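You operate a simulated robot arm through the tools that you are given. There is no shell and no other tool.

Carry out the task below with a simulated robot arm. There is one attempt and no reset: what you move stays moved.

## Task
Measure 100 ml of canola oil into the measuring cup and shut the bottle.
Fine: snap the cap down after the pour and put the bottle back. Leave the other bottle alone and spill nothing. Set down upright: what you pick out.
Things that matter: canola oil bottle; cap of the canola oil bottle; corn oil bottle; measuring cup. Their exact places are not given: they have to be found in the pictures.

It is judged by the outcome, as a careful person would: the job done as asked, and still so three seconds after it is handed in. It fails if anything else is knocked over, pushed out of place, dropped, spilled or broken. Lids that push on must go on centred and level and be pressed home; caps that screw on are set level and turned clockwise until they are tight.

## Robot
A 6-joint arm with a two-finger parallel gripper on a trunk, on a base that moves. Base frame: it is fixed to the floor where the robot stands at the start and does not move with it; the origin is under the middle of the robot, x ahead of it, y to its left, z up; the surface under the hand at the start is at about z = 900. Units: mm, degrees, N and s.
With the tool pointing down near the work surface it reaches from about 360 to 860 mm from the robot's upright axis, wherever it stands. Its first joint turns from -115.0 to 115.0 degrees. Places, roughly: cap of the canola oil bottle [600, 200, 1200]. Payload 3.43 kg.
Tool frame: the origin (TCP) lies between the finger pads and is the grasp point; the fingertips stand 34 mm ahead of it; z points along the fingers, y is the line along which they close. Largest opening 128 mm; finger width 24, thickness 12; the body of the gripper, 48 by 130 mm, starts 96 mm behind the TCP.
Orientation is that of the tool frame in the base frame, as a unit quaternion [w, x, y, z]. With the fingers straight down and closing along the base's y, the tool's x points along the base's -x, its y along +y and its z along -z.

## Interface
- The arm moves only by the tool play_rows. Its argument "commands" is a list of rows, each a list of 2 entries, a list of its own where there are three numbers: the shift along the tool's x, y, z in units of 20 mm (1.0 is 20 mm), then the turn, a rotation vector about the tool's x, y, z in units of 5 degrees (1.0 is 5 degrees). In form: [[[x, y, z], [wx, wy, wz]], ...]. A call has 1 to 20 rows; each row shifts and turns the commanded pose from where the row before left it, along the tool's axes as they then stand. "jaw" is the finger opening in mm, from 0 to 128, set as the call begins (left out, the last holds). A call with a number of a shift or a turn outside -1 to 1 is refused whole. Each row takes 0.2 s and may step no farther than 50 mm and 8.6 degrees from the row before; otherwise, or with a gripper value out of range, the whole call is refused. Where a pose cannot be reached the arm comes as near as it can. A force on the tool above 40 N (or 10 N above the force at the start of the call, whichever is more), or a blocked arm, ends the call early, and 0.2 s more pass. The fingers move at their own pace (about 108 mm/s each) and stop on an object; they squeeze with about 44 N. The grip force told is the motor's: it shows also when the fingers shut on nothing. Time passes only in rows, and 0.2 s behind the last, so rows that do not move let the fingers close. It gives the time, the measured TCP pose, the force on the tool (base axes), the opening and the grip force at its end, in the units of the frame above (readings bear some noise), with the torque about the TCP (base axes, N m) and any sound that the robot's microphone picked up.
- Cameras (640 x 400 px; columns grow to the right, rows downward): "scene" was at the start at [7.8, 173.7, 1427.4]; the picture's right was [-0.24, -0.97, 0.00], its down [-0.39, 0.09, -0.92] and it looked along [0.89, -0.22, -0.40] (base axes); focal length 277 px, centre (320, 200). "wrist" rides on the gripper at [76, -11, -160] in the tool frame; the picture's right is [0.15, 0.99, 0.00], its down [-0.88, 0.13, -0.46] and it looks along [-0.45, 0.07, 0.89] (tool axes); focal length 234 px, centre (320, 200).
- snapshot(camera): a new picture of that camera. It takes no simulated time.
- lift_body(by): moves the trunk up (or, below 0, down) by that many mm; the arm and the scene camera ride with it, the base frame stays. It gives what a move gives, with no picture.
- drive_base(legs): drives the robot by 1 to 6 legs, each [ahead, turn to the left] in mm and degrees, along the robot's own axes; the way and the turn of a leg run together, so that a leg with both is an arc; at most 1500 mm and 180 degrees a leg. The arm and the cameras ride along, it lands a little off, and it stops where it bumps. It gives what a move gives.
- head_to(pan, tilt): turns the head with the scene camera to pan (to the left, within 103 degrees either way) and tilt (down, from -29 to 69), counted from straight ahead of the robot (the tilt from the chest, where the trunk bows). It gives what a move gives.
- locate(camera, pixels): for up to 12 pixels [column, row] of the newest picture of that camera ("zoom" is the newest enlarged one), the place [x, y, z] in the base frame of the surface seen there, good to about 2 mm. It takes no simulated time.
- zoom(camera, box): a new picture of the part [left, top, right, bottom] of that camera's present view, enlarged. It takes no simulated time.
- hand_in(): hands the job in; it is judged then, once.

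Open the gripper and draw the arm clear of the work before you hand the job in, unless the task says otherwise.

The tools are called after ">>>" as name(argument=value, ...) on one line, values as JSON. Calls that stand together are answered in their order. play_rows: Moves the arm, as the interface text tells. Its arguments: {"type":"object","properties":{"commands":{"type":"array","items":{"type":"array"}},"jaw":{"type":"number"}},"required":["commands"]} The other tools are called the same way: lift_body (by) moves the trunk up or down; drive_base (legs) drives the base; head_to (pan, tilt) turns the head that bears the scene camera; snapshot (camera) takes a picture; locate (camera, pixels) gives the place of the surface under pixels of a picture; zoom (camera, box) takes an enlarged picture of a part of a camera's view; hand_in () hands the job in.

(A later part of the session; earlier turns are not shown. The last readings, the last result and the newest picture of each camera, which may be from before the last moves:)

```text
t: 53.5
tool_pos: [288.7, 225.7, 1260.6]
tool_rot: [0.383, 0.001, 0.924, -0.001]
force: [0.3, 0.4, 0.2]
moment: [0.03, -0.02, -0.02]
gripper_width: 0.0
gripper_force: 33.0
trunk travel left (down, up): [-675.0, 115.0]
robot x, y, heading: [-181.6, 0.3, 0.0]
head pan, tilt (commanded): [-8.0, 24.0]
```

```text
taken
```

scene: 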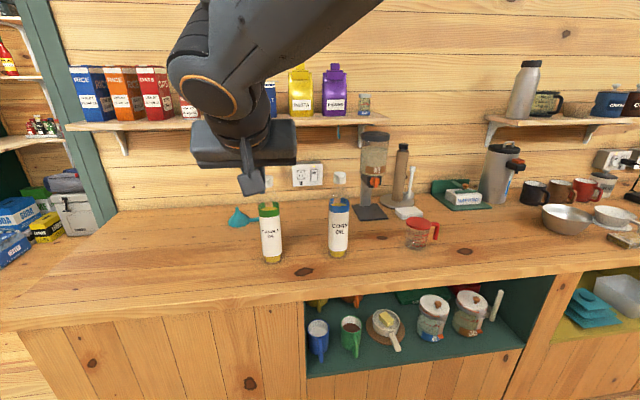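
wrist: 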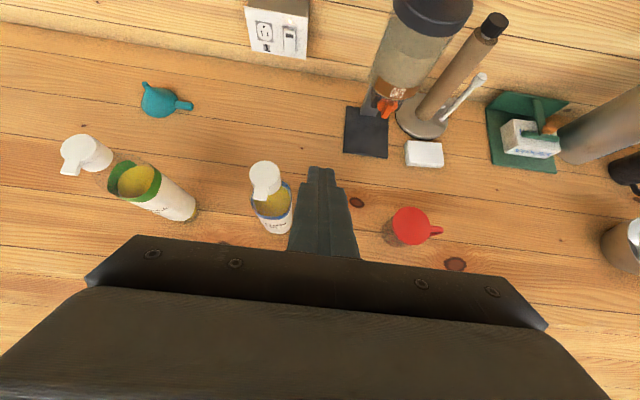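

Now I extend the hand ahead 140 mm and then level it (pitch 45° up) so the closed fingers point straight forward at z≈1260.

>>> play_rows(commands=[[[-0.825, 0, 0.825], [0, 0, 0]], [[-0.825, 0, 0.825], [0, 0, 0]], [[-0.825, 0, 0.825], [0, 0, 0]], [[-0.825, 0, 0.825], [0, 0, 0]], [[-0.825, 0, 0.825], [0, 0, 0]], [[-0.825, 0, 0.825], [0, 0, 0]], [[0, 0, 0], [0, -1, 0]], [[0, 0, 0], [0, -1, 0]], [[0, 0, 0], [0, -1, 0]], [[0, 0, 0], [0, -1, 0]], [[0, 0, 0], [0, -1, 0]], [[0, 0, 0], [0, -1, 0]], [[0, 0, 0], [0, -1, 0]], [[0, 0, 0], [0, -1, 0]], [[0, 0, 0], [0, -1, 0]]])

>>> snapshot(camera="scene")

>>> snapshot(camera="wrist")

```text
t: 56.7
tool_pos: [429.4, 226.4, 1259.8]
tool_rot: [0.708, 0.001, 0.707, -0.001]
force: [-1.0, 0.4, -0.2]
moment: [-0.01, 0.01, 0.0]
gripper_width: 0.0
gripper_force: 33.1
trunk travel left (down, up): [-675.0, 115.0]
robot x, y, heading: [-182.6, 0.0, -0.0]
head pan, tilt (commanded): [-8.0, 24.0]
```

```text
taken
```

scene: 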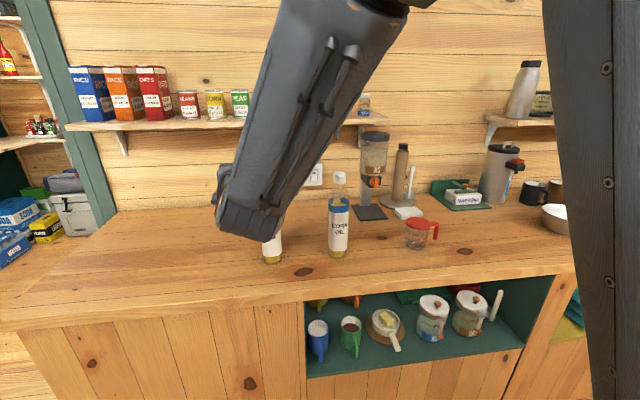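

```text
taken
```

wrist: 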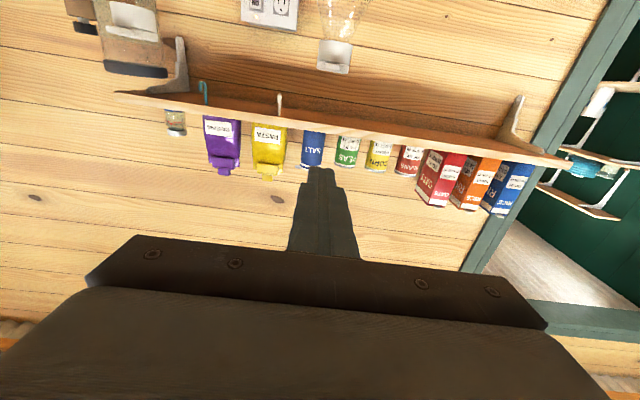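

The arm blocks the scene camera's view of the canola bottle, because the head sits behind it. I want to shift the robot about 320 mm left; first I check the space on the left.

>>> head_to(pan=95, tilt=25)

>>> snapshot(camera="scene")

>>> locate(camera="scene", pixels=[[60, 330], [120, 260], [40, 150], [320, 300], [600, 340], [520, 300], [560, 200], [440, 100], [200, 200], [20, 380], [620, 250], [320, 150]])

```text
t: 58.5
tool_pos: [429.5, 225.8, 1260.6]
tool_rot: [0.707, 0.002, 0.707, -0.001]
force: [-0.5, -0.4, 0.0]
moment: [0.0, 0.02, 0.02]
gripper_width: 0.0
gripper_force: 33.4
trunk travel left (down, up): [-675.0, 115.0]
robot x, y, heading: [-181.2, -1.0, -0.1]
head pan, tilt (commanded): [95.0, 25.0]
```

```text
taken
```

scene: 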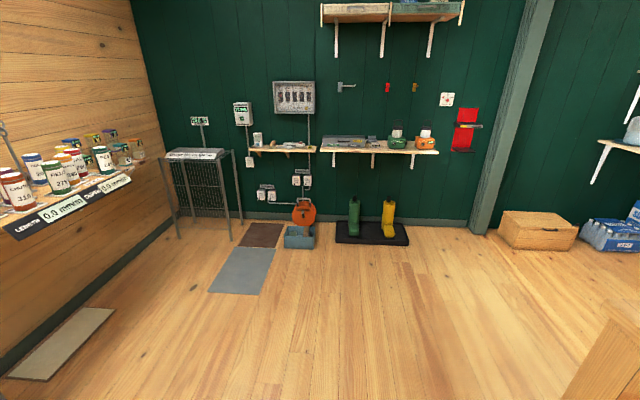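

```text
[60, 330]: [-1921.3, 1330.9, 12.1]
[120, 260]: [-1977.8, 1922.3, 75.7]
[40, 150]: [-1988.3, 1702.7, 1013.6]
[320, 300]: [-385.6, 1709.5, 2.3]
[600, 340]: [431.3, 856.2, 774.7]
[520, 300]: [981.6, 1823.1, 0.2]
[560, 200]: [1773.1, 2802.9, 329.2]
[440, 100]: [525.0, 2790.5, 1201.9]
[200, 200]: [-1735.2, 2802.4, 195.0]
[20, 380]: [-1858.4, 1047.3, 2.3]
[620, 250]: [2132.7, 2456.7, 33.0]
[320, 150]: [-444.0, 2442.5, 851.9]
```

The left side is wide open (nearest things are more than 1.5 m away). I turn left 90°, drive 320 mm, and turn back.

>>> drive_base(legs=[[0, 90], [320, 0], [0, -90]])

>>> head_to(pan=-25, tilt=22)

>>> snapshot(camera="scene")

>>> snapshot(camera="wrist")

```text
t: 68.2
tool_pos: [431.5, 565.9, 1259.7]
tool_rot: [0.707, -0.006, 0.707, 0.006]
force: [0.3, 0.1, 0.0]
moment: [0.02, -0.01, 0.03]
gripper_width: 0.0
gripper_force: 32.7
trunk travel left (down, up): [-675.0, 115.0]
robot x, y, heading: [-170.9, 327.2, 1.3]
head pan, tilt (commanded): [95.0, 25.0]
```

```text
t: 70.2
tool_pos: [432.8, 566.6, 1260.3]
tool_rot: [0.707, -0.006, 0.707, 0.006]
force: [0.7, 0.4, -0.2]
moment: [-0.01, 0.01, 0.01]
gripper_width: 0.2
gripper_force: 33.0
trunk travel left (down, up): [-675.0, 115.0]
robot x, y, heading: [-172.2, 328.6, 1.3]
head pan, tilt (commanded): [-25.0, 22.0]
```

```text
taken
```

scene: 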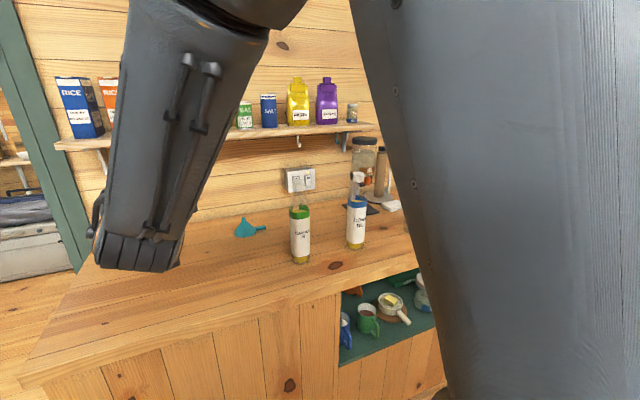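

```text
taken
```

wrist: 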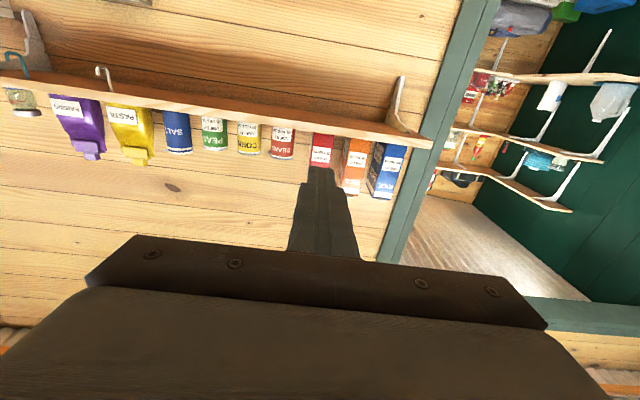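

The robot now stands at y≈328. I move the hand right by about 341 mm (with a tiny yaw correction) toward y≈225 at this height.

>>> play_rows(commands=[[[0, -1, 0], [0.26, 0, 0]], [[0, -1, 0], [0, 0, 0]], [[0, -1, 0], [0, 0, 0]], [[0, -1, 0], [0, 0, 0]], [[0, -1, 0], [0, 0, 0]], [[0, -1, 0], [0, 0, 0]], [[0, -1, 0], [0, 0, 0]], [[0, -1, 0], [0, 0, 0]], [[0, -1, 0], [0, 0, 0]], [[0, -1, 0], [0, 0, 0]], [[0, -1, 0], [0, 0, 0]], [[0, -1, 0], [0, 0, 0]], [[0, -1, 0], [0, 0, 0]], [[0, -1, 0], [0, 0, 0]], [[0, -1, 0], [0, 0, 0]], [[0, -1, 0], [0, 0, 0]], [[0, -1, 0], [0, 0, 0]], [[0, -0.05, 0], [0, 0, 0]]])

>>> snapshot(camera="scene")

>>> snapshot(camera="wrist")

```text
t: 74.0
tool_pos: [423.5, 395.8, 1262.2]
tool_rot: [0.707, 0.003, 0.708, -0.003]
force: [-1.0, 0.2, -0.9]
moment: [0.0, -0.02, -0.01]
gripper_width: 0.0
gripper_force: 33.0
out of reach, approached as far as the arm can: row 9, 10, 11, 12, 13, 14, 15, 16, 17
trunk travel left (down, up): [-675.0, 115.0]
robot x, y, heading: [-170.1, 325.7, 1.2]
head pan, tilt (commanded): [-25.0, 22.0]
```

```text
taken
```

scene: 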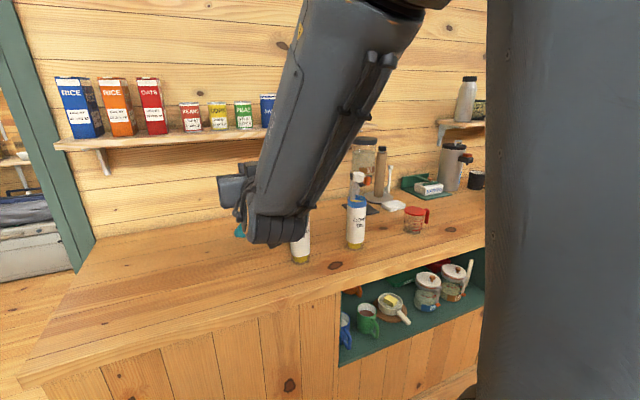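

```text
taken
```

wrist: 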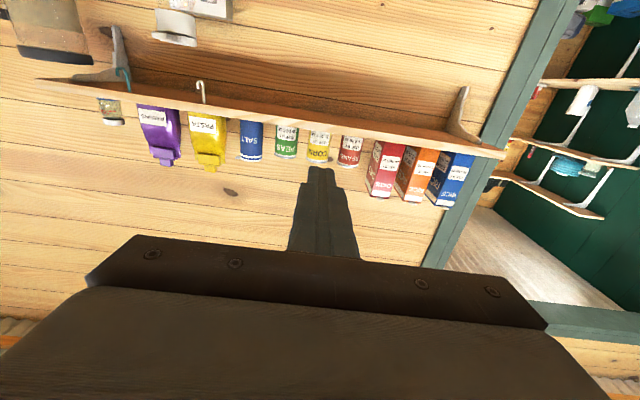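

The arm is at its inner reach limit here (tool at y≈396). I extend 75 mm forward first, then go on to the right.

>>> play_rows(commands=[[[0, 0, 1], [0, 0, 0]], [[0, 0, 1], [0, 0, 0]], [[0, 0, 1], [0, 0, 0]], [[0, 0, 0.75], [0, 0, 0]], [[0, -1, 0], [0, 0, 0]], [[0, -1, 0], [0, 0, 0]], [[0, -1, 0], [0, 0, 0]], [[0, -1, 0], [0, 0, 0]], [[0, -1, 0], [0, 0, 0]], [[0, -1, 0], [0, 0, 0]], [[0, -1, 0], [0, 0, 0]], [[0, -1, 0], [0, 0, 0]], [[0, -0.5, 0], [0, 0, 0]]])

>>> snapshot(camera="scene")

>>> snapshot(camera="wrist")

```text
t: 76.8
tool_pos: [493.3, 403.6, 1260.9]
tool_rot: [0.706, 0.007, 0.709, -0.007]
force: [1.2, 0.4, 0.6]
moment: [-0.02, -0.02, -0.01]
gripper_width: 0.0
gripper_force: 33.1
out of reach, approached as far as the arm can: row 1, 3, 5, 6, 7, 8, 9, 10, 11, 12, 13
trunk travel left (down, up): [-675.0, 115.0]
robot x, y, heading: [-173.4, 325.2, 1.3]
head pan, tilt (commanded): [-25.0, 22.0]
```

```text
taken
```

scene: 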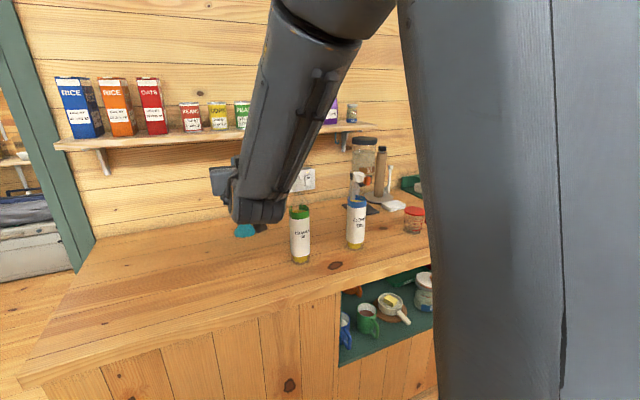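

```text
taken
```

wrist: 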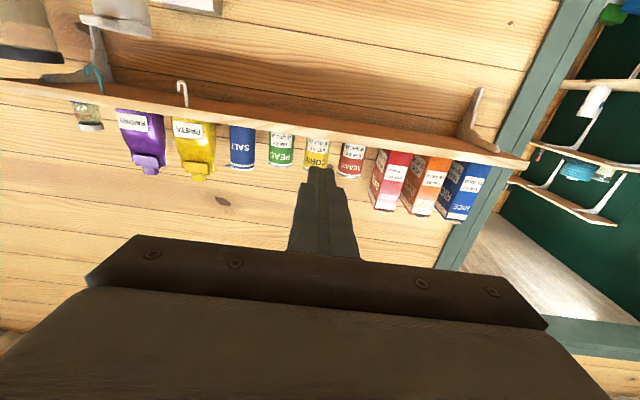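

The forward-pointing posture reached from the left seems wrist-flipped with a joint near its limit. I go back to tool-down (pitch down 90°) here in free space to re-approach it in the arm's own plane.

>>> play_rows(commands=[[[0, 0, 0], [0, 1, 0]], [[0, 0, 0], [0, 1, 0]], [[0, 0, 0], [0, 1, 0]], [[0, 0, 0], [0, 1, 0]], [[0, 0, 0], [0, 1, 0]], [[0, 0, 0], [0, 1, 0]], [[0, 0, 0], [0, 1, 0]], [[0, 0, 0], [0, 1, 0]], [[0, 0, 0], [0, 1, 0]], [[0, 0, 0], [0, 1, 0]], [[0, 0, 0], [0, 1, 0]], [[0, 0, 0], [0, 1, 0]], [[0, 0, 0], [0, 1, 0]], [[0, 0, 0], [0, 1, 0]], [[0, 0, 0], [0, 1, 0]], [[0, 0, 0], [0, 1, 0]], [[0, 0, 0], [0, 1, 0]], [[0, 0, 0], [0, 1, 0]]])

>>> snapshot(camera="scene")

```text
t: 80.6
tool_pos: [494.6, 398.1, 1262.8]
tool_rot: [0.025, 0.011, 1.0, -0.005]
force: [-0.8, -0.2, 0.3]
moment: [-0.01, -0.05, 0.01]
gripper_width: 0.0
gripper_force: 33.0
out of reach, approached as far as the arm can: row 8
trunk travel left (down, up): [-675.0, 115.0]
robot x, y, heading: [-174.0, 324.5, 1.3]
head pan, tilt (commanded): [-25.0, 22.0]
```

```text
taken
```

scene: 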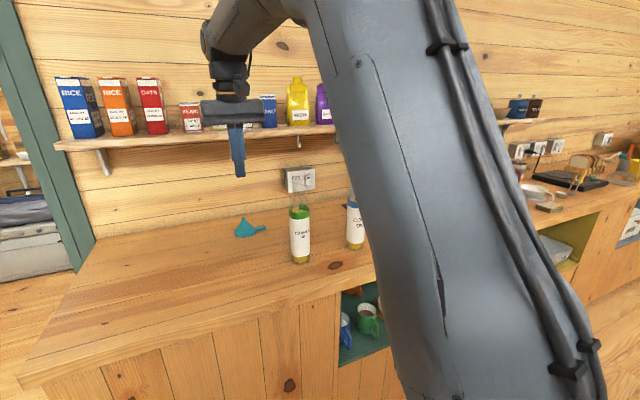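

Tool is down again; the wrist singularity lies near 50° pitch. I move to y≈225, yaw the hand about 6° to align it with the arm's plane, then pitch up so the wrist passes straight through.

>>> play_rows(commands=[[[0, -1, 0], [0, 0, 0.3]], [[0, -1, 0], [0, 0, 0.3]], [[0, -1, 0], [0, 0, 0.3]], [[0, -1, 0], [0, 0, 0.3]], [[0, -1, 0], [0, 0, 0]], [[0, -1, 0], [0, 0, 0]], [[0, -1, 0], [0, 0, 0]], [[0, -1, 0], [0, 0, 0]], [[0, -0.6, 0], [0, 0, 0]]])

>>> play_rows(commands=[[[0, 0, 0], [0, -1, 0]], [[0, 0, 0], [0, -1, 0]], [[0, 0, 0], [0, -1, 0]], [[0, 0, 0], [0, -1, 0]], [[0, 0, 0], [0, -1, 0]], [[0, 0, 0], [0, -1, 0]], [[0, 0, 0], [0, -1, 0]], [[0, 0, 0], [0, -1, 0]], [[0, 0, 0], [0, -1, 0]], [[0, 0, 0], [0, -1, 0]], [[0, 0, 0], [0, -1, 0]], [[0, 0, 0], [0, -1, 0]], [[0, 0, 0], [0, -1, 0]], [[0, 0, 0], [0, -1, 0]], [[0, 0, 0], [0, -1, 0]], [[0, 0, 0], [0, -1, 0]], [[0, 0, 0], [0, -1, 0]], [[0, 0, 0], [0, -1, 0]]])

>>> snapshot(camera="scene")

```text
t: 82.6
tool_pos: [477.0, 224.0, 1266.1]
tool_rot: [0.026, 0.062, 0.998, -0.003]
force: [0.3, 0.7, 0.3]
moment: [0.02, -0.03, 0.05]
gripper_width: 0.0
gripper_force: 33.3
trunk travel left (down, up): [-675.0, 115.0]
robot x, y, heading: [-174.2, 329.8, 1.2]
head pan, tilt (commanded): [-25.0, 22.0]
```

```text
t: 86.4
tool_pos: [478.2, 226.9, 1264.3]
tool_rot: [0.725, 0.042, 0.686, -0.048]
force: [0.1, -1.4, -0.2]
moment: [0.01, -0.01, 0.0]
gripper_width: 0.0
gripper_force: 33.1
out of reach, approached as far as the arm can: row 12
trunk travel left (down, up): [-675.0, 115.0]
robot x, y, heading: [-174.8, 324.0, 1.1]
head pan, tilt (commanded): [-25.0, 22.0]
```

```text
taken
```

scene: 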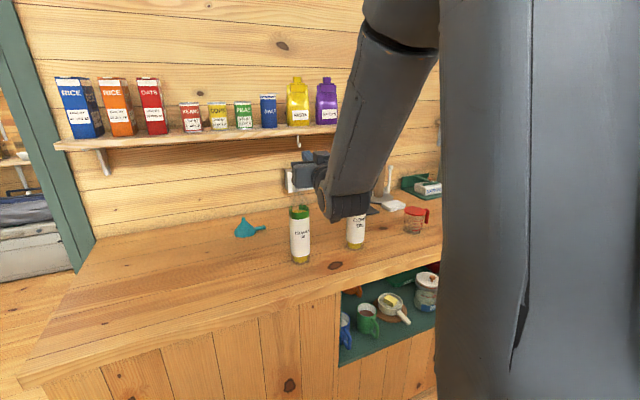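

The hand is now level, at (478,227,1264), yaw ≈-7°. I correct yaw to 0 and pitch to level, then test the roll freedom by +30° and back.

>>> play_rows(commands=[[[0, 0, 0], [-0.7, 0.3, 0]], [[0, 0, 0], [-0.7, 0.3, 0]], [[0, 0, 0], [0, 0, 1]], [[0, 0, 0], [0, 0, 1]], [[0, 0, 0], [0, 0, 1]], [[0, 0, 0], [0, 0, 1]], [[0, 0, 0], [0, 0, 1]], [[0, 0, 0], [0, 0, 1]]])

>>> snapshot(camera="scene")

```text
t: 88.2
tool_pos: [477.6, 226.4, 1263.2]
tool_rot: [0.684, 0.182, 0.683, 0.179]
force: [0.3, 0.9, -0.6]
moment: [-0.03, 0.01, -0.04]
gripper_width: 0.0
gripper_force: 33.0
trunk travel left (down, up): [-675.0, 115.0]
robot x, y, heading: [-173.5, 332.8, 0.9]
head pan, tilt (commanded): [-25.0, 22.0]
```

```text
taken
```

scene: 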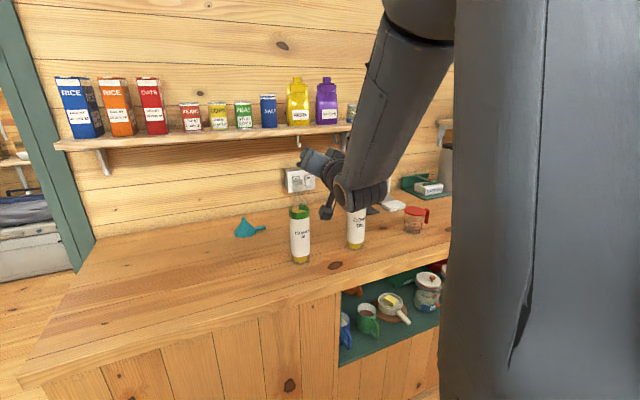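

Roll +30° was free, so the wrist is now in its natural posture. I roll back to 0 and look with both cameras.

>>> play_rows(commands=[[[0, 0, 0], [0, 0, -1]], [[0, 0, 0], [0, 0, -1]], [[0, 0, 0], [0, 0, -1]], [[0, 0, 0], [0, 0, -1]], [[0, 0, 0], [0, 0, -1]], [[0, 0, 0], [0, 0, -1]]])

>>> snapshot(camera="wrist")

>>> zoom(camera="scene", box=[250, 140, 390, 270])

```text
t: 89.6
tool_pos: [477.6, 227.3, 1263.4]
tool_rot: [0.707, -0.002, 0.707, -0.005]
force: [-0.2, 0.3, -0.2]
moment: [0.02, 0.01, 0.01]
gripper_width: 0.1
gripper_force: 32.9
trunk travel left (down, up): [-675.0, 115.0]
robot x, y, heading: [-174.0, 324.7, 0.9]
head pan, tilt (commanded): [-25.0, 22.0]
```

```text
taken
```

wrist: 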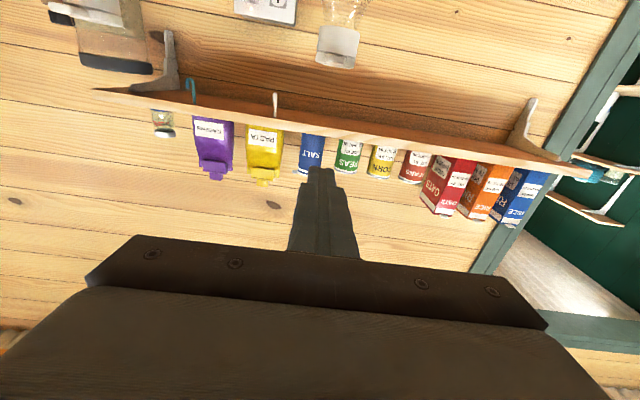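

```text
3.08 times, centred on (320, 205) of scene
```

zoom: 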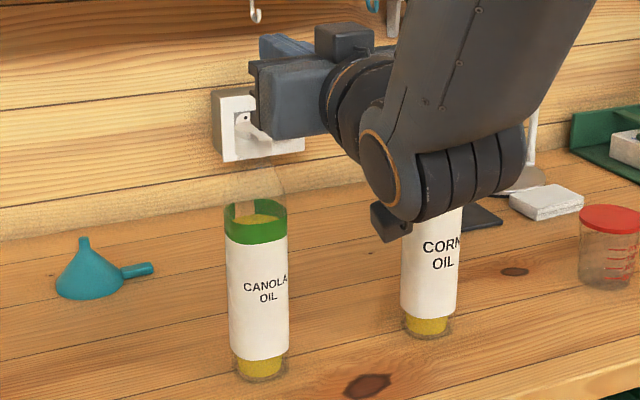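

The cap shows at (338,45) in the wrist view. I lower the closed fingers to z≈1140 (still 20 mm short of the tab in x) to see the tab from below.

>>> play_rows(commands=[[[1, 0, 0], [0.1, 0, 0]], [[1, 0, 0], [0, 0, 0]], [[1, 0, 0], [0, 0, 0]], [[1, 0, 0], [0, 0, 0]], [[1, 0, 0], [0, 0, 0]], [[1, 0, 0], [0, 0, 0]], [[0.15, 0, 0], [0, 0, 0]]])

>>> snapshot(camera="wrist")

>>> zoom(camera="scene", box=[250, 140, 390, 270])

```text
t: 91.2
tool_pos: [477.7, 225.7, 1141.7]
tool_rot: [0.707, 0.002, 0.707, -0.008]
force: [-1.4, -1.1, -0.5]
moment: [0.01, 0.04, -0.02]
gripper_width: 0.1
gripper_force: 33.1
trunk travel left (down, up): [-675.0, 115.0]
robot x, y, heading: [-166.6, 331.0, 1.0]
head pan, tilt (commanded): [-25.0, 22.0]
```

```text
taken
```

wrist: 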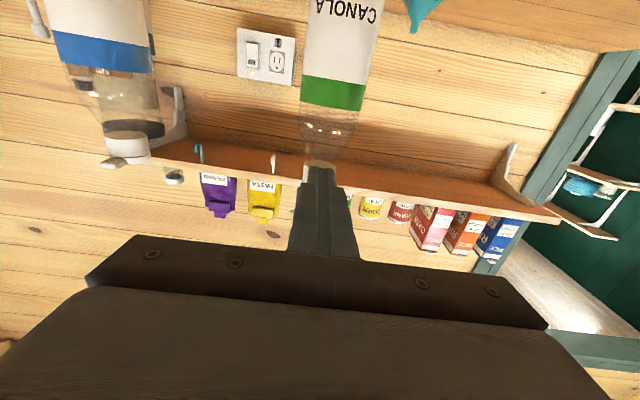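

```text
3.08 times, centred on (320, 205) of scene
```

zoom: 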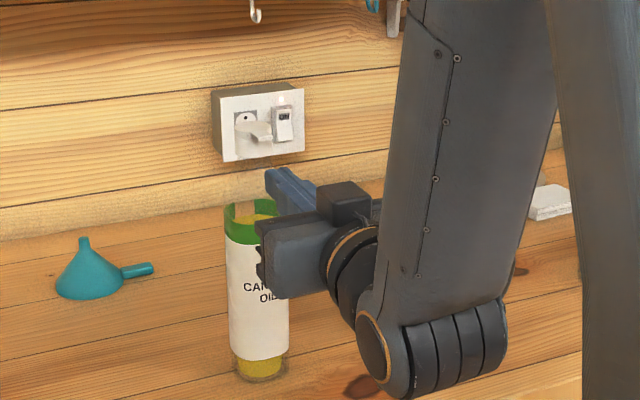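

I zoom in on the wrist view around the fingertips and cap at (325,160), and on the scene view of the cap.

>>> zoom(camera="wrist", box=[270, 100, 390, 200])

>>> zoom(camera="scene", box=[285, 155, 335, 205])

>>> locate(camera="zoom", pixels=[[160, 130], [200, 160], [250, 200], [300, 250], [320, 300], [100, 100], [150, 100], [250, 150]])

```text
4.00 times, centred on (330, 150) of wrist
```

zoom: 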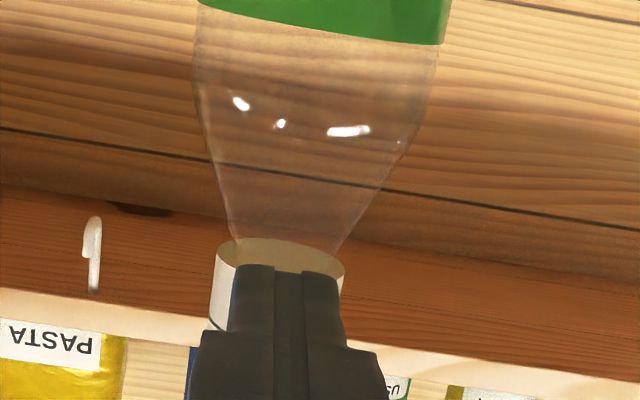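

```text
8.00 times, centred on (310, 180) of scene
```

zoom: 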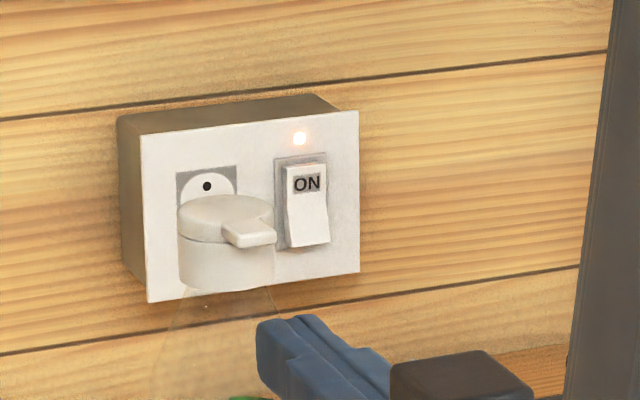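

```text
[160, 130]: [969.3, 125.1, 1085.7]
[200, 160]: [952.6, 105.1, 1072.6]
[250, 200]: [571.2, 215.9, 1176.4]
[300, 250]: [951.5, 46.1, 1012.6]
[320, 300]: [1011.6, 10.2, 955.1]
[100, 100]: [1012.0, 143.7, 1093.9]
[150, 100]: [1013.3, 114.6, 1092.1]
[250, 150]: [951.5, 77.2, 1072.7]
```

The scene zoom now shows the cap and its tab clearly (tab end at about (262,238)). I locate points on the lid, tab and collar.

>>> locate(camera="zoom", pixels=[[224, 225], [240, 245], [270, 232], [271, 240], [258, 244], [245, 247], [225, 270], [225, 212], [182, 238], [262, 355], [285, 325], [310, 320]])

>>> zoom(camera="scene", box=[295, 170, 325, 200])

```text
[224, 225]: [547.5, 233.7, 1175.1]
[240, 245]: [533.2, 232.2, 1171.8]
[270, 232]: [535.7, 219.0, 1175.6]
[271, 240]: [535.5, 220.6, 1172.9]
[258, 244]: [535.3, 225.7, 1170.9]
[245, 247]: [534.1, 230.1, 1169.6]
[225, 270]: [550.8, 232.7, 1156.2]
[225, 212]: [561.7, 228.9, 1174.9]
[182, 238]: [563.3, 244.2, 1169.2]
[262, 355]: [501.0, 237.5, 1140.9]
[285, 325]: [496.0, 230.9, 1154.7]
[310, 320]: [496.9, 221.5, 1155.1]
```

```text
13.33 times, centred on (310, 185) of scene
```

zoom: 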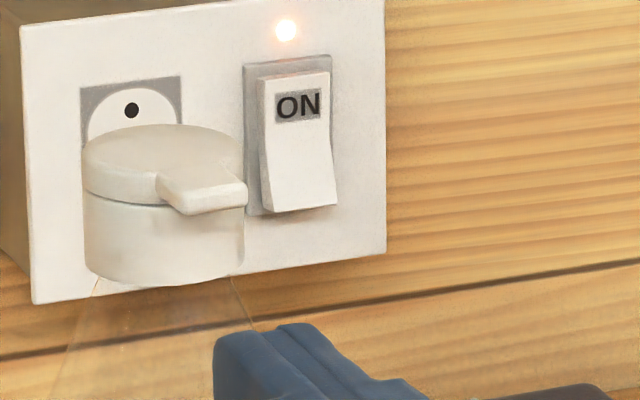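

Tab: front x≈533.5, underside z≈1169, y 219–233; finger top is at z≈1155, centred at y≈226. I move forward 30 mm so the fingertips go under the tab, staying below it.

>>> play_rows(commands=[[[0, 0, 0.5], [0, 0, 0]], [[0, 0, 0.5], [0, 0, 0]], [[0, 0, 0.5], [0, 0, 0]]])

>>> zoom(camera="scene", box=[285, 155, 335, 205])

>>> zoom(camera="wrist", box=[270, 100, 390, 200])

```text
t: 92.0
tool_pos: [505.9, 224.6, 1139.7]
tool_rot: [0.707, 0.002, 0.707, -0.008]
force: [-0.6, 0.3, -0.1]
moment: [0.0, 0.0, 0.01]
gripper_width: 0.0
gripper_force: 32.8
trunk travel left (down, up): [-675.0, 115.0]
robot x, y, heading: [-172.8, 328.1, 1.1]
head pan, tilt (commanded): [-25.0, 22.0]
```

```text
8.00 times, centred on (310, 180) of scene
```

zoom: 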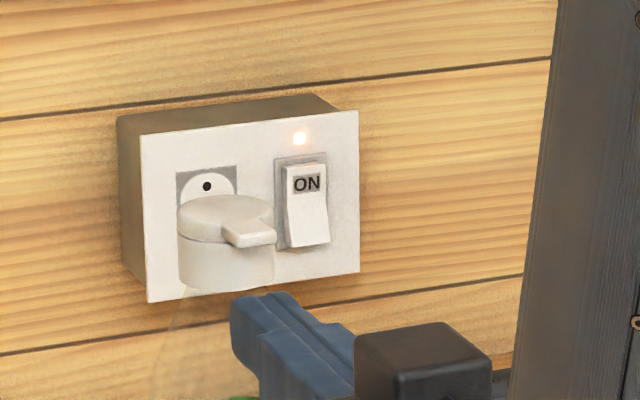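

```text
4.00 times, centred on (330, 150) of wrist
```

zoom: 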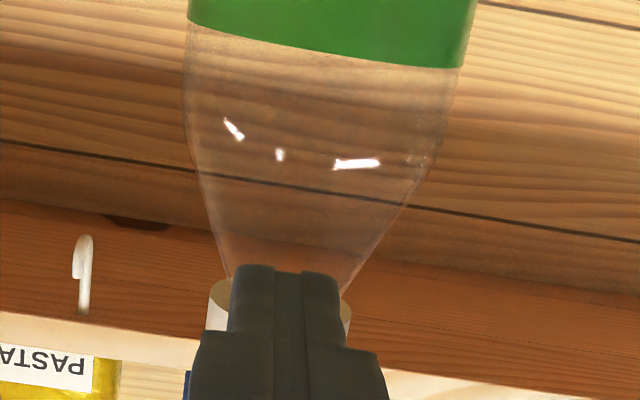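

>>> zoom(camera="scene", box=[290, 165, 330, 205])

>>> locate(camera="zoom", pixels=[[205, 330], [215, 310], [230, 295], [245, 300], [260, 295], [285, 290], [300, 300], [220, 350], [250, 320]])

```text
10.00 times, centred on (310, 185) of scene
```

zoom: 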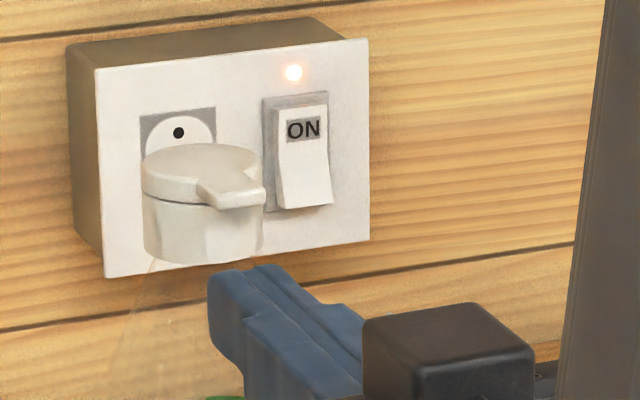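

```text
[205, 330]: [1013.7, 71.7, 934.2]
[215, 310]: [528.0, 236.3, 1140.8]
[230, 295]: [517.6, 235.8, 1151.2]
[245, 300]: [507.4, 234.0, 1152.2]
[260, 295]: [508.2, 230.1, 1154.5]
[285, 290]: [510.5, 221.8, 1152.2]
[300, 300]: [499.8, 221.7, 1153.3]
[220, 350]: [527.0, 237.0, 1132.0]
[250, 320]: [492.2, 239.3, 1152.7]
```

Finger top is at z≈1153. I raise 12 mm to just below the tab (tops ≈1165), then look.

>>> play_rows(commands=[[[-0.3, 0, 0], [0, 0, 0]], [[-0.3, 0, 0], [0, 0, 0]], [[0, 0, 0], [0, 0, 0]]])

>>> zoom(camera="scene", box=[290, 165, 330, 205])

```text
t: 92.8
tool_pos: [506.9, 224.8, 1152.4]
tool_rot: [0.707, 0.001, 0.707, -0.008]
force: [0.3, 0.2, 0.2]
moment: [0.01, 0.02, 0.03]
gripper_width: 0.0
gripper_force: 33.0
trunk travel left (down, up): [-675.0, 115.0]
robot x, y, heading: [-174.6, 324.3, 1.3]
head pan, tilt (commanded): [-25.0, 22.0]
```

```text
10.00 times, centred on (310, 185) of scene
```

zoom: 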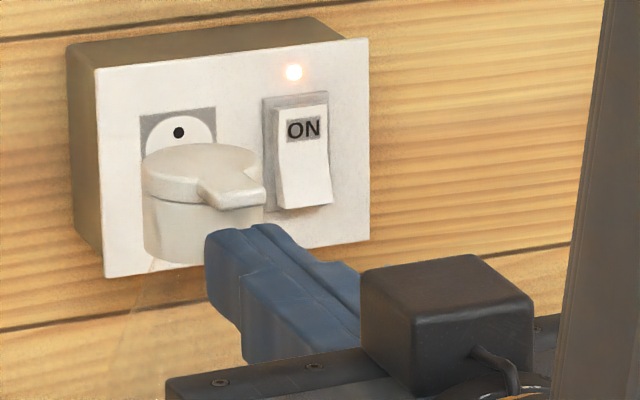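

The fingertips are just below the tab. I raise 4 mm in 1 mm steps and read the force.

>>> play_rows(commands=[[[-0.05, 0, 0], [0, 0, 0]], [[-0.05, 0, 0], [0, 0, 0]], [[-0.05, 0, 0], [0, 0, 0]], [[-0.05, 0, 0], [0, 0, 0]], [[0, 0, 0], [0, 0, 0]]])

>>> zoom(camera="scene", box=[290, 165, 330, 205])

```text
t: 94.0
tool_pos: [507.3, 225.6, 1157.1]
tool_rot: [0.707, 0.001, 0.707, -0.008]
force: [0.3, 0.1, -0.3]
moment: [0.03, -0.02, -0.01]
gripper_width: 0.0
gripper_force: 33.0
trunk travel left (down, up): [-675.0, 115.0]
robot x, y, heading: [-176.7, 328.9, 1.1]
head pan, tilt (commanded): [-25.0, 22.0]
```

```text
10.00 times, centred on (310, 185) of scene
```

zoom: 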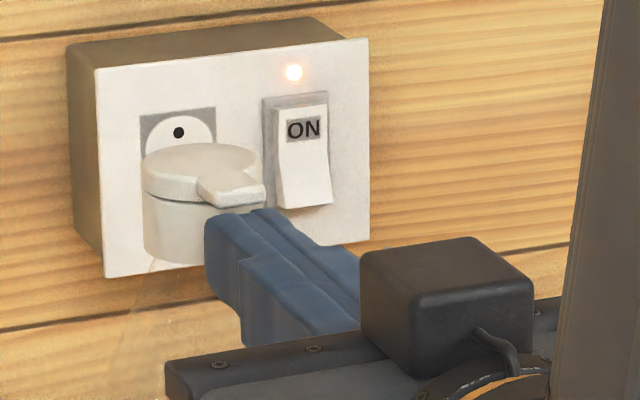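

No contact force yet, and the finger top is right at the tab's underside. I raise 3 mm more in 1 mm steps.

>>> play_rows(commands=[[[-0.05, 0, 0], [0, 0, 0]], [[-0.05, 0, 0], [0, 0, 0]], [[-0.05, 0, 0], [0, 0, 0]], [[0, 0, 0], [0, 0, 0]]])

>>> zoom(camera="scene", box=[290, 165, 330, 205])

```text
t: 95.0
tool_pos: [508.0, 225.5, 1160.5]
tool_rot: [0.707, 0.002, 0.707, -0.008]
force: [-0.4, -0.2, -1.3]
moment: [0.01, -0.01, 0.03]
gripper_width: 0.3
gripper_force: 33.1
trunk travel left (down, up): [-675.0, 115.0]
robot x, y, heading: [-174.0, 326.5, 1.2]
head pan, tilt (commanded): [-25.0, 22.0]
```

```text
10.00 times, centred on (310, 185) of scene
```

zoom: 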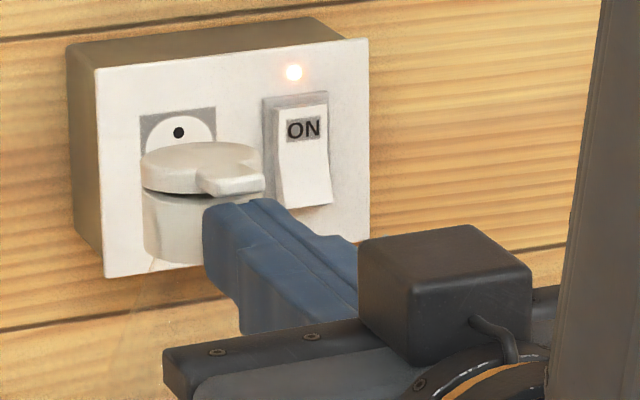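

The lid is lifting off its seat (gap at the seam) while the bottle stays put, at only about 1.3 N. I keep raising the fingers 12 mm in small steps.

>>> play_rows(commands=[[[-0.1, 0, 0], [0, 0, 0]], [[-0.1, 0, 0], [0, 0, 0]], [[-0.1, 0, 0], [0, 0, 0]], [[-0.1, 0, 0], [0, 0, 0]], [[-0.1, 0, 0], [0, 0, 0]], [[-0.1, 0, 0], [0, 0, 0]], [[0, 0, 0], [0, 0, 0]]])

>>> zoom(camera="scene", box=[280, 155, 330, 205])

```text
t: 96.6
tool_pos: [507.8, 225.2, 1169.5]
tool_rot: [0.707, 0.002, 0.707, -0.008]
force: [-1.0, -0.3, -0.7]
moment: [0.0, 0.0, 0.02]
gripper_width: 0.1
gripper_force: 33.0
trunk travel left (down, up): [-675.0, 115.0]
robot x, y, heading: [-175.5, 326.8, 1.1]
head pan, tilt (commanded): [-25.0, 22.0]
```

```text
8.00 times, centred on (305, 180) of scene
```

zoom: 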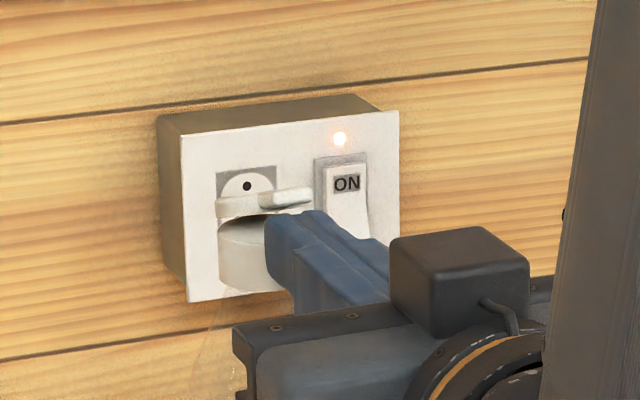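

The lid is up about 20° and the bottle hasn't moved. I follow the lid's arc about its hinge (≈x 581, z 1167) up to about 60°.

>>> play_rows(commands=[[[-0.2, 0, 0.1], [0, 0, 0]], [[-0.2, 0, 0.1], [0, 0, 0]], [[-0.17, 0, 0.14], [0, 0, 0]], [[-0.17, 0, 0.14], [0, 0, 0]], [[-0.17, 0, 0.22], [0, 0, 0]], [[-0.17, 0, 0.22], [0, 0, 0]], [[0, 0, 0], [0, 0, 0]]])

>>> zoom(camera="scene", box=[270, 145, 340, 215])

```text
t: 98.2
tool_pos: [525.0, 225.3, 1192.9]
tool_rot: [0.707, 0.001, 0.707, -0.007]
force: [-0.5, 0.0, 0.8]
moment: [-0.01, 0.04, -0.02]
gripper_width: 0.0
gripper_force: 32.5
trunk travel left (down, up): [-675.0, 115.0]
robot x, y, heading: [-174.1, 326.3, 1.0]
head pan, tilt (commanded): [-25.0, 22.0]
```

```text
5.71 times, centred on (305, 180) of scene
```

zoom: 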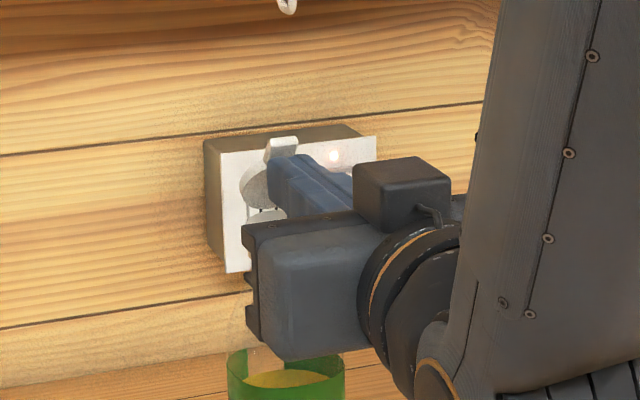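

The lid stands at about 60–70°. I continue the arc forward past vertical (to about 105–110°).

>>> play_rows(commands=[[[-0.105, 0, 0.25], [0, 0, 0]], [[-0.105, 0, 0.25], [0, 0, 0]], [[-0.035, 0, 0.27], [0, 0, 0]], [[-0.035, 0, 0.27], [0, 0, 0]], [[0.02, 0, 0.27], [0, 0, 0]], [[0.02, 0, 0.27], [0, 0, 0]], [[0, 0, 0], [0, 0, 0]]])

>>> zoom(camera="scene", box=[270, 145, 340, 215])

>>> snapshot(camera="wrist")

```text
t: 99.8
tool_pos: [558.1, 224.5, 1197.4]
tool_rot: [0.707, 0.001, 0.707, -0.007]
force: [0.0, -0.8, -0.9]
moment: [0.01, 0.03, -0.02]
gripper_width: 0.1
gripper_force: 33.3
trunk travel left (down, up): [-675.0, 115.0]
robot x, y, heading: [-174.0, 325.1, 1.0]
head pan, tilt (commanded): [-25.0, 22.0]
```

```text
5.71 times, centred on (305, 180) of scene
```

zoom: 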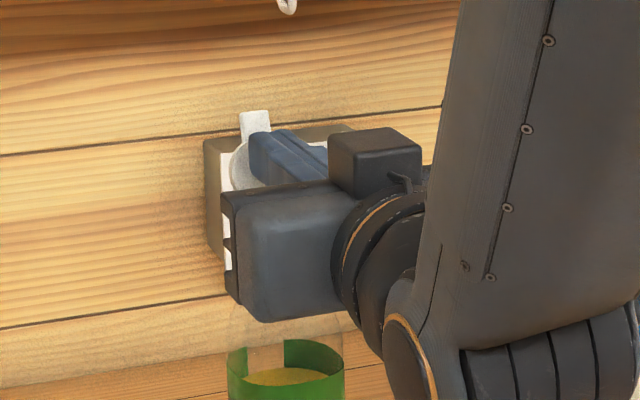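

```text
taken
```

wrist: 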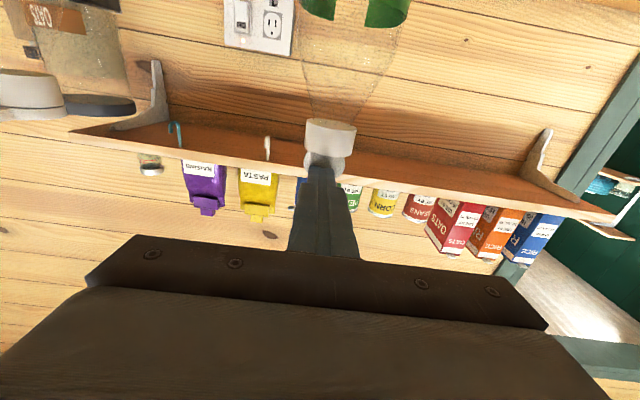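

The lid stands about vertical or slightly beyond. I push 12 mm further forward, then draw the fingers back to see whether it stays open.

>>> play_rows(commands=[[[0, 0, 0.2], [0, 0, 0]], [[0, 0, 0.2], [0, 0, 0]], [[0, 0, 0.2], [0, 0, 0]], [[0, 0, 0], [0, 0, 0]]])

>>> play_rows(commands=[[[0, 0, -0.5], [0, 0, 0]], [[0, 0, -0.5], [0, 0, 0]], [[0, 0, -1], [0, 0, 0]], [[0, 0, -1], [0, 0, 0]], [[0, 0, -1], [0, 0, 0]], [[0, 0, -1], [0, 0, 0]]])

>>> zoom(camera="scene", box=[260, 145, 340, 225])

>>> snapshot(camera="wrist")

```text
t: 100.8
tool_pos: [570.1, 224.7, 1199.4]
tool_rot: [0.707, 0.001, 0.707, -0.008]
force: [-0.8, -0.4, 0.6]
moment: [-0.01, -0.02, -0.02]
gripper_width: 0.3
gripper_force: 32.8
trunk travel left (down, up): [-675.0, 115.0]
robot x, y, heading: [-173.6, 323.8, 0.9]
head pan, tilt (commanded): [-25.0, 22.0]
```

```text
t: 102.2
tool_pos: [470.8, 226.6, 1198.8]
tool_rot: [0.707, 0.001, 0.707, -0.008]
force: [1.4, -0.4, -0.1]
moment: [0.0, 0.01, 0.01]
gripper_width: 0.4
gripper_force: 33.1
trunk travel left (down, up): [-675.0, 115.0]
robot x, y, heading: [-170.6, 327.6, 1.2]
head pan, tilt (commanded): [-25.0, 22.0]
```

```text
5.00 times, centred on (300, 185) of scene
```

zoom: 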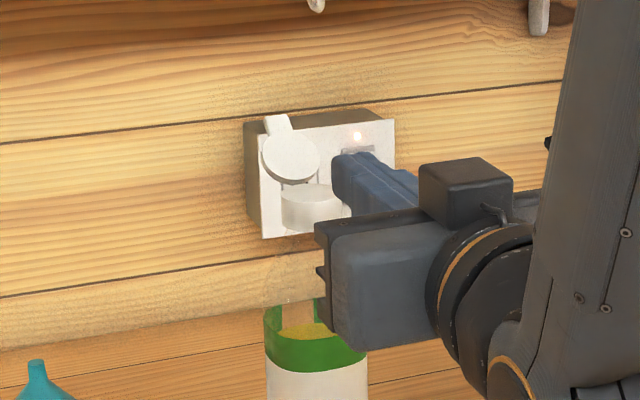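

```text
taken
```

wrist: 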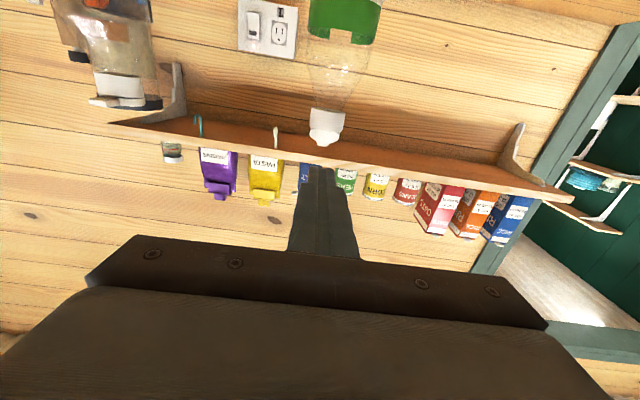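

The lid stays open. I zoom in and locate its position.

>>> zoom(camera="scene", box=[285, 160, 325, 200])

>>> locate(camera="zoom", pixels=[[180, 120], [200, 170], [200, 120], [240, 230], [195, 240], [285, 240], [240, 215], [240, 270]])

```text
10.00 times, centred on (305, 180) of scene
```

zoom: 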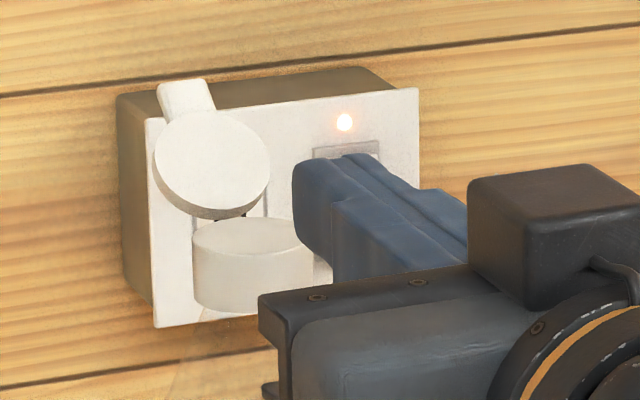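

```text
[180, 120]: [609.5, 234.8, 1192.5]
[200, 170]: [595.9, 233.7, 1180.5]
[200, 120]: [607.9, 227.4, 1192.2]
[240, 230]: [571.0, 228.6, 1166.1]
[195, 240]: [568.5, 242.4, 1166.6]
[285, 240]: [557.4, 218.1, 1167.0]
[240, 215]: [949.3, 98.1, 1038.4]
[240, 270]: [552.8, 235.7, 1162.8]
```

The lid is now held open at about 135° (hinge side at +x, lid leaning to (609, ·,1192)). Next I open the jaw to 110 mm, back off a little and lower the hand to z≈1020 for gripping the bottle body.

>>> play_rows(commands=[[[0, 0, -0.8], [0, 0, 0]], [[1, 0, 0], [0, 0, 0]], [[1, 0, 0], [0, 0, 0]], [[1, 0, 0], [0, 0, 0]], [[1, 0, 0], [0, 0, 0]], [[1, 0, 0], [0, 0, 0]], [[1, 0, 0], [0, 0, 0]], [[1, 0, 0], [0, 0, 0]], [[1, 0, 0], [0, 0, 0]], [[0.95, 0, 0], [0, 0, 0]]], jaw=110)

>>> snapshot(camera="scene")

>>> snapshot(camera="wrist")

```text
t: 104.4
tool_pos: [454.5, 225.2, 1018.0]
tool_rot: [0.707, 0.001, 0.707, -0.008]
force: [-1.0, 0.1, 0.5]
moment: [0.0, 0.0, 0.0]
gripper_width: 110.0
gripper_force: 0.1
trunk travel left (down, up): [-675.0, 115.0]
robot x, y, heading: [-174.7, 324.6, 0.8]
head pan, tilt (commanded): [-25.0, 22.0]
```

```text
taken
```

scene: 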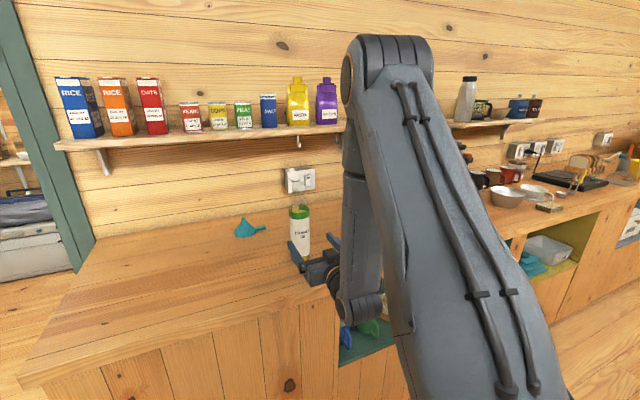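

```text
taken
```

wrist: 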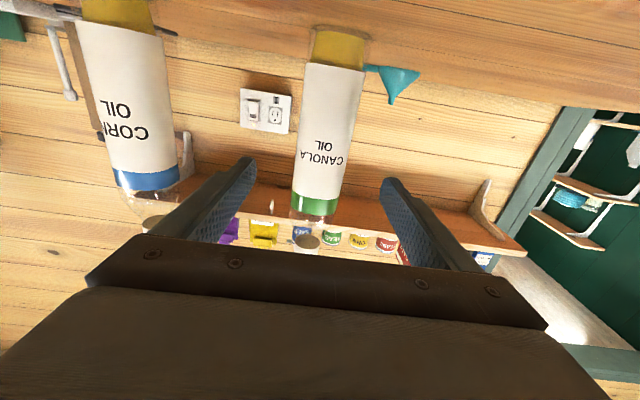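

The bottle stands between the fingers in the wrist view (label at columns 293–365). I locate its edges to check centring, plus the funnel.

>>> locate(camera="wrist", pixels=[[330, 100], [301, 100], [360, 100], [325, 150], [296, 150], [352, 150], [375, 70], [395, 80], [250, 165], [385, 185], [135, 110], [170, 110]])

>>> zoom(camera="scene", box=[230, 190, 350, 310])

```text
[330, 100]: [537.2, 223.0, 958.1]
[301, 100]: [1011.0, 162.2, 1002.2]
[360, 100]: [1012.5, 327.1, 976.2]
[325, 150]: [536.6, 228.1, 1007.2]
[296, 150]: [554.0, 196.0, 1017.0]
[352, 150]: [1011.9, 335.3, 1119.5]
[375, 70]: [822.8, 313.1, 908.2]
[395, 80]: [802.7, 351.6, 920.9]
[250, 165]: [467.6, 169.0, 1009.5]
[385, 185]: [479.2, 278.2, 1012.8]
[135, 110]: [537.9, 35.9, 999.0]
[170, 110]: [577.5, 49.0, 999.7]
```

```text
3.33 times, centred on (290, 250) of scene
```

zoom: 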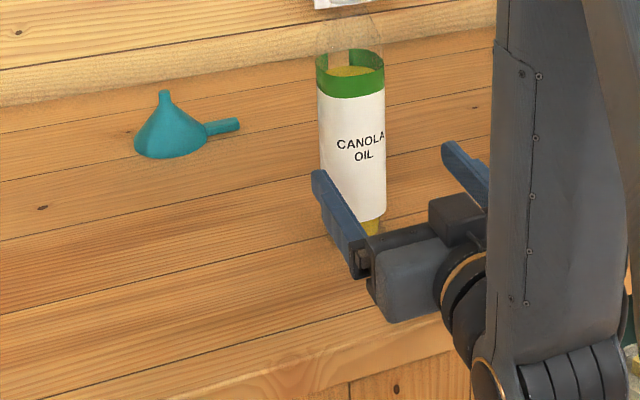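

The bottle axis is about (565.5,226) with radius ≈30 mm; the funnel is far behind. I move forward 110 mm so the pads straddle the bottle.

>>> play_rows(commands=[[[0, 0, 1], [0, 0, 0]], [[0, 0, 1], [0, 0, 0]], [[0, 0, 1], [0, 0, 0]], [[0, 0, 1], [0, 0, 0]], [[0, 0, 1], [0, 0, 0]], [[0, 0, 0.5], [0, 0, 0]]])

>>> snapshot(camera="wrist")

>>> zoom(camera="scene", box=[230, 170, 370, 310])

```text
t: 105.8
tool_pos: [562.7, 224.3, 1019.1]
tool_rot: [0.707, 0.002, 0.707, -0.007]
force: [0.1, 0.4, -0.2]
moment: [0.02, 0.02, -0.01]
gripper_width: 110.0
gripper_force: 0.1
trunk travel left (down, up): [-675.0, 115.0]
robot x, y, heading: [-173.9, 326.3, 1.1]
head pan, tilt (commanded): [-25.0, 22.0]
```

```text
taken
```

wrist: 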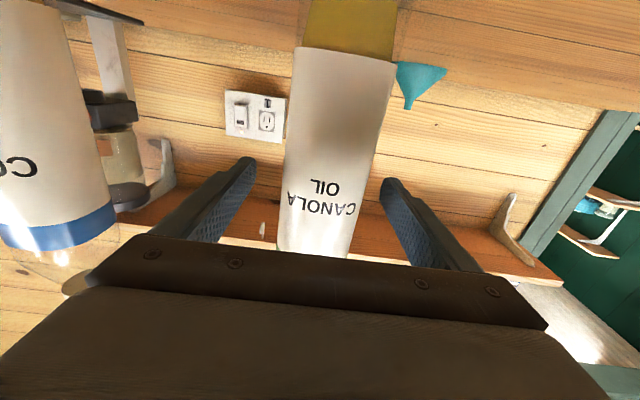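

```text
2.86 times, centred on (300, 240) of scene
```

zoom: 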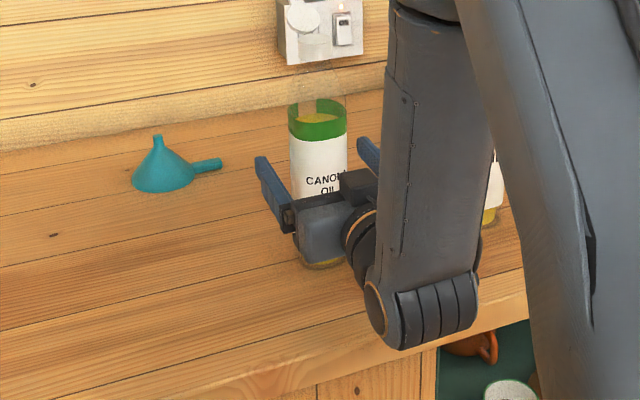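

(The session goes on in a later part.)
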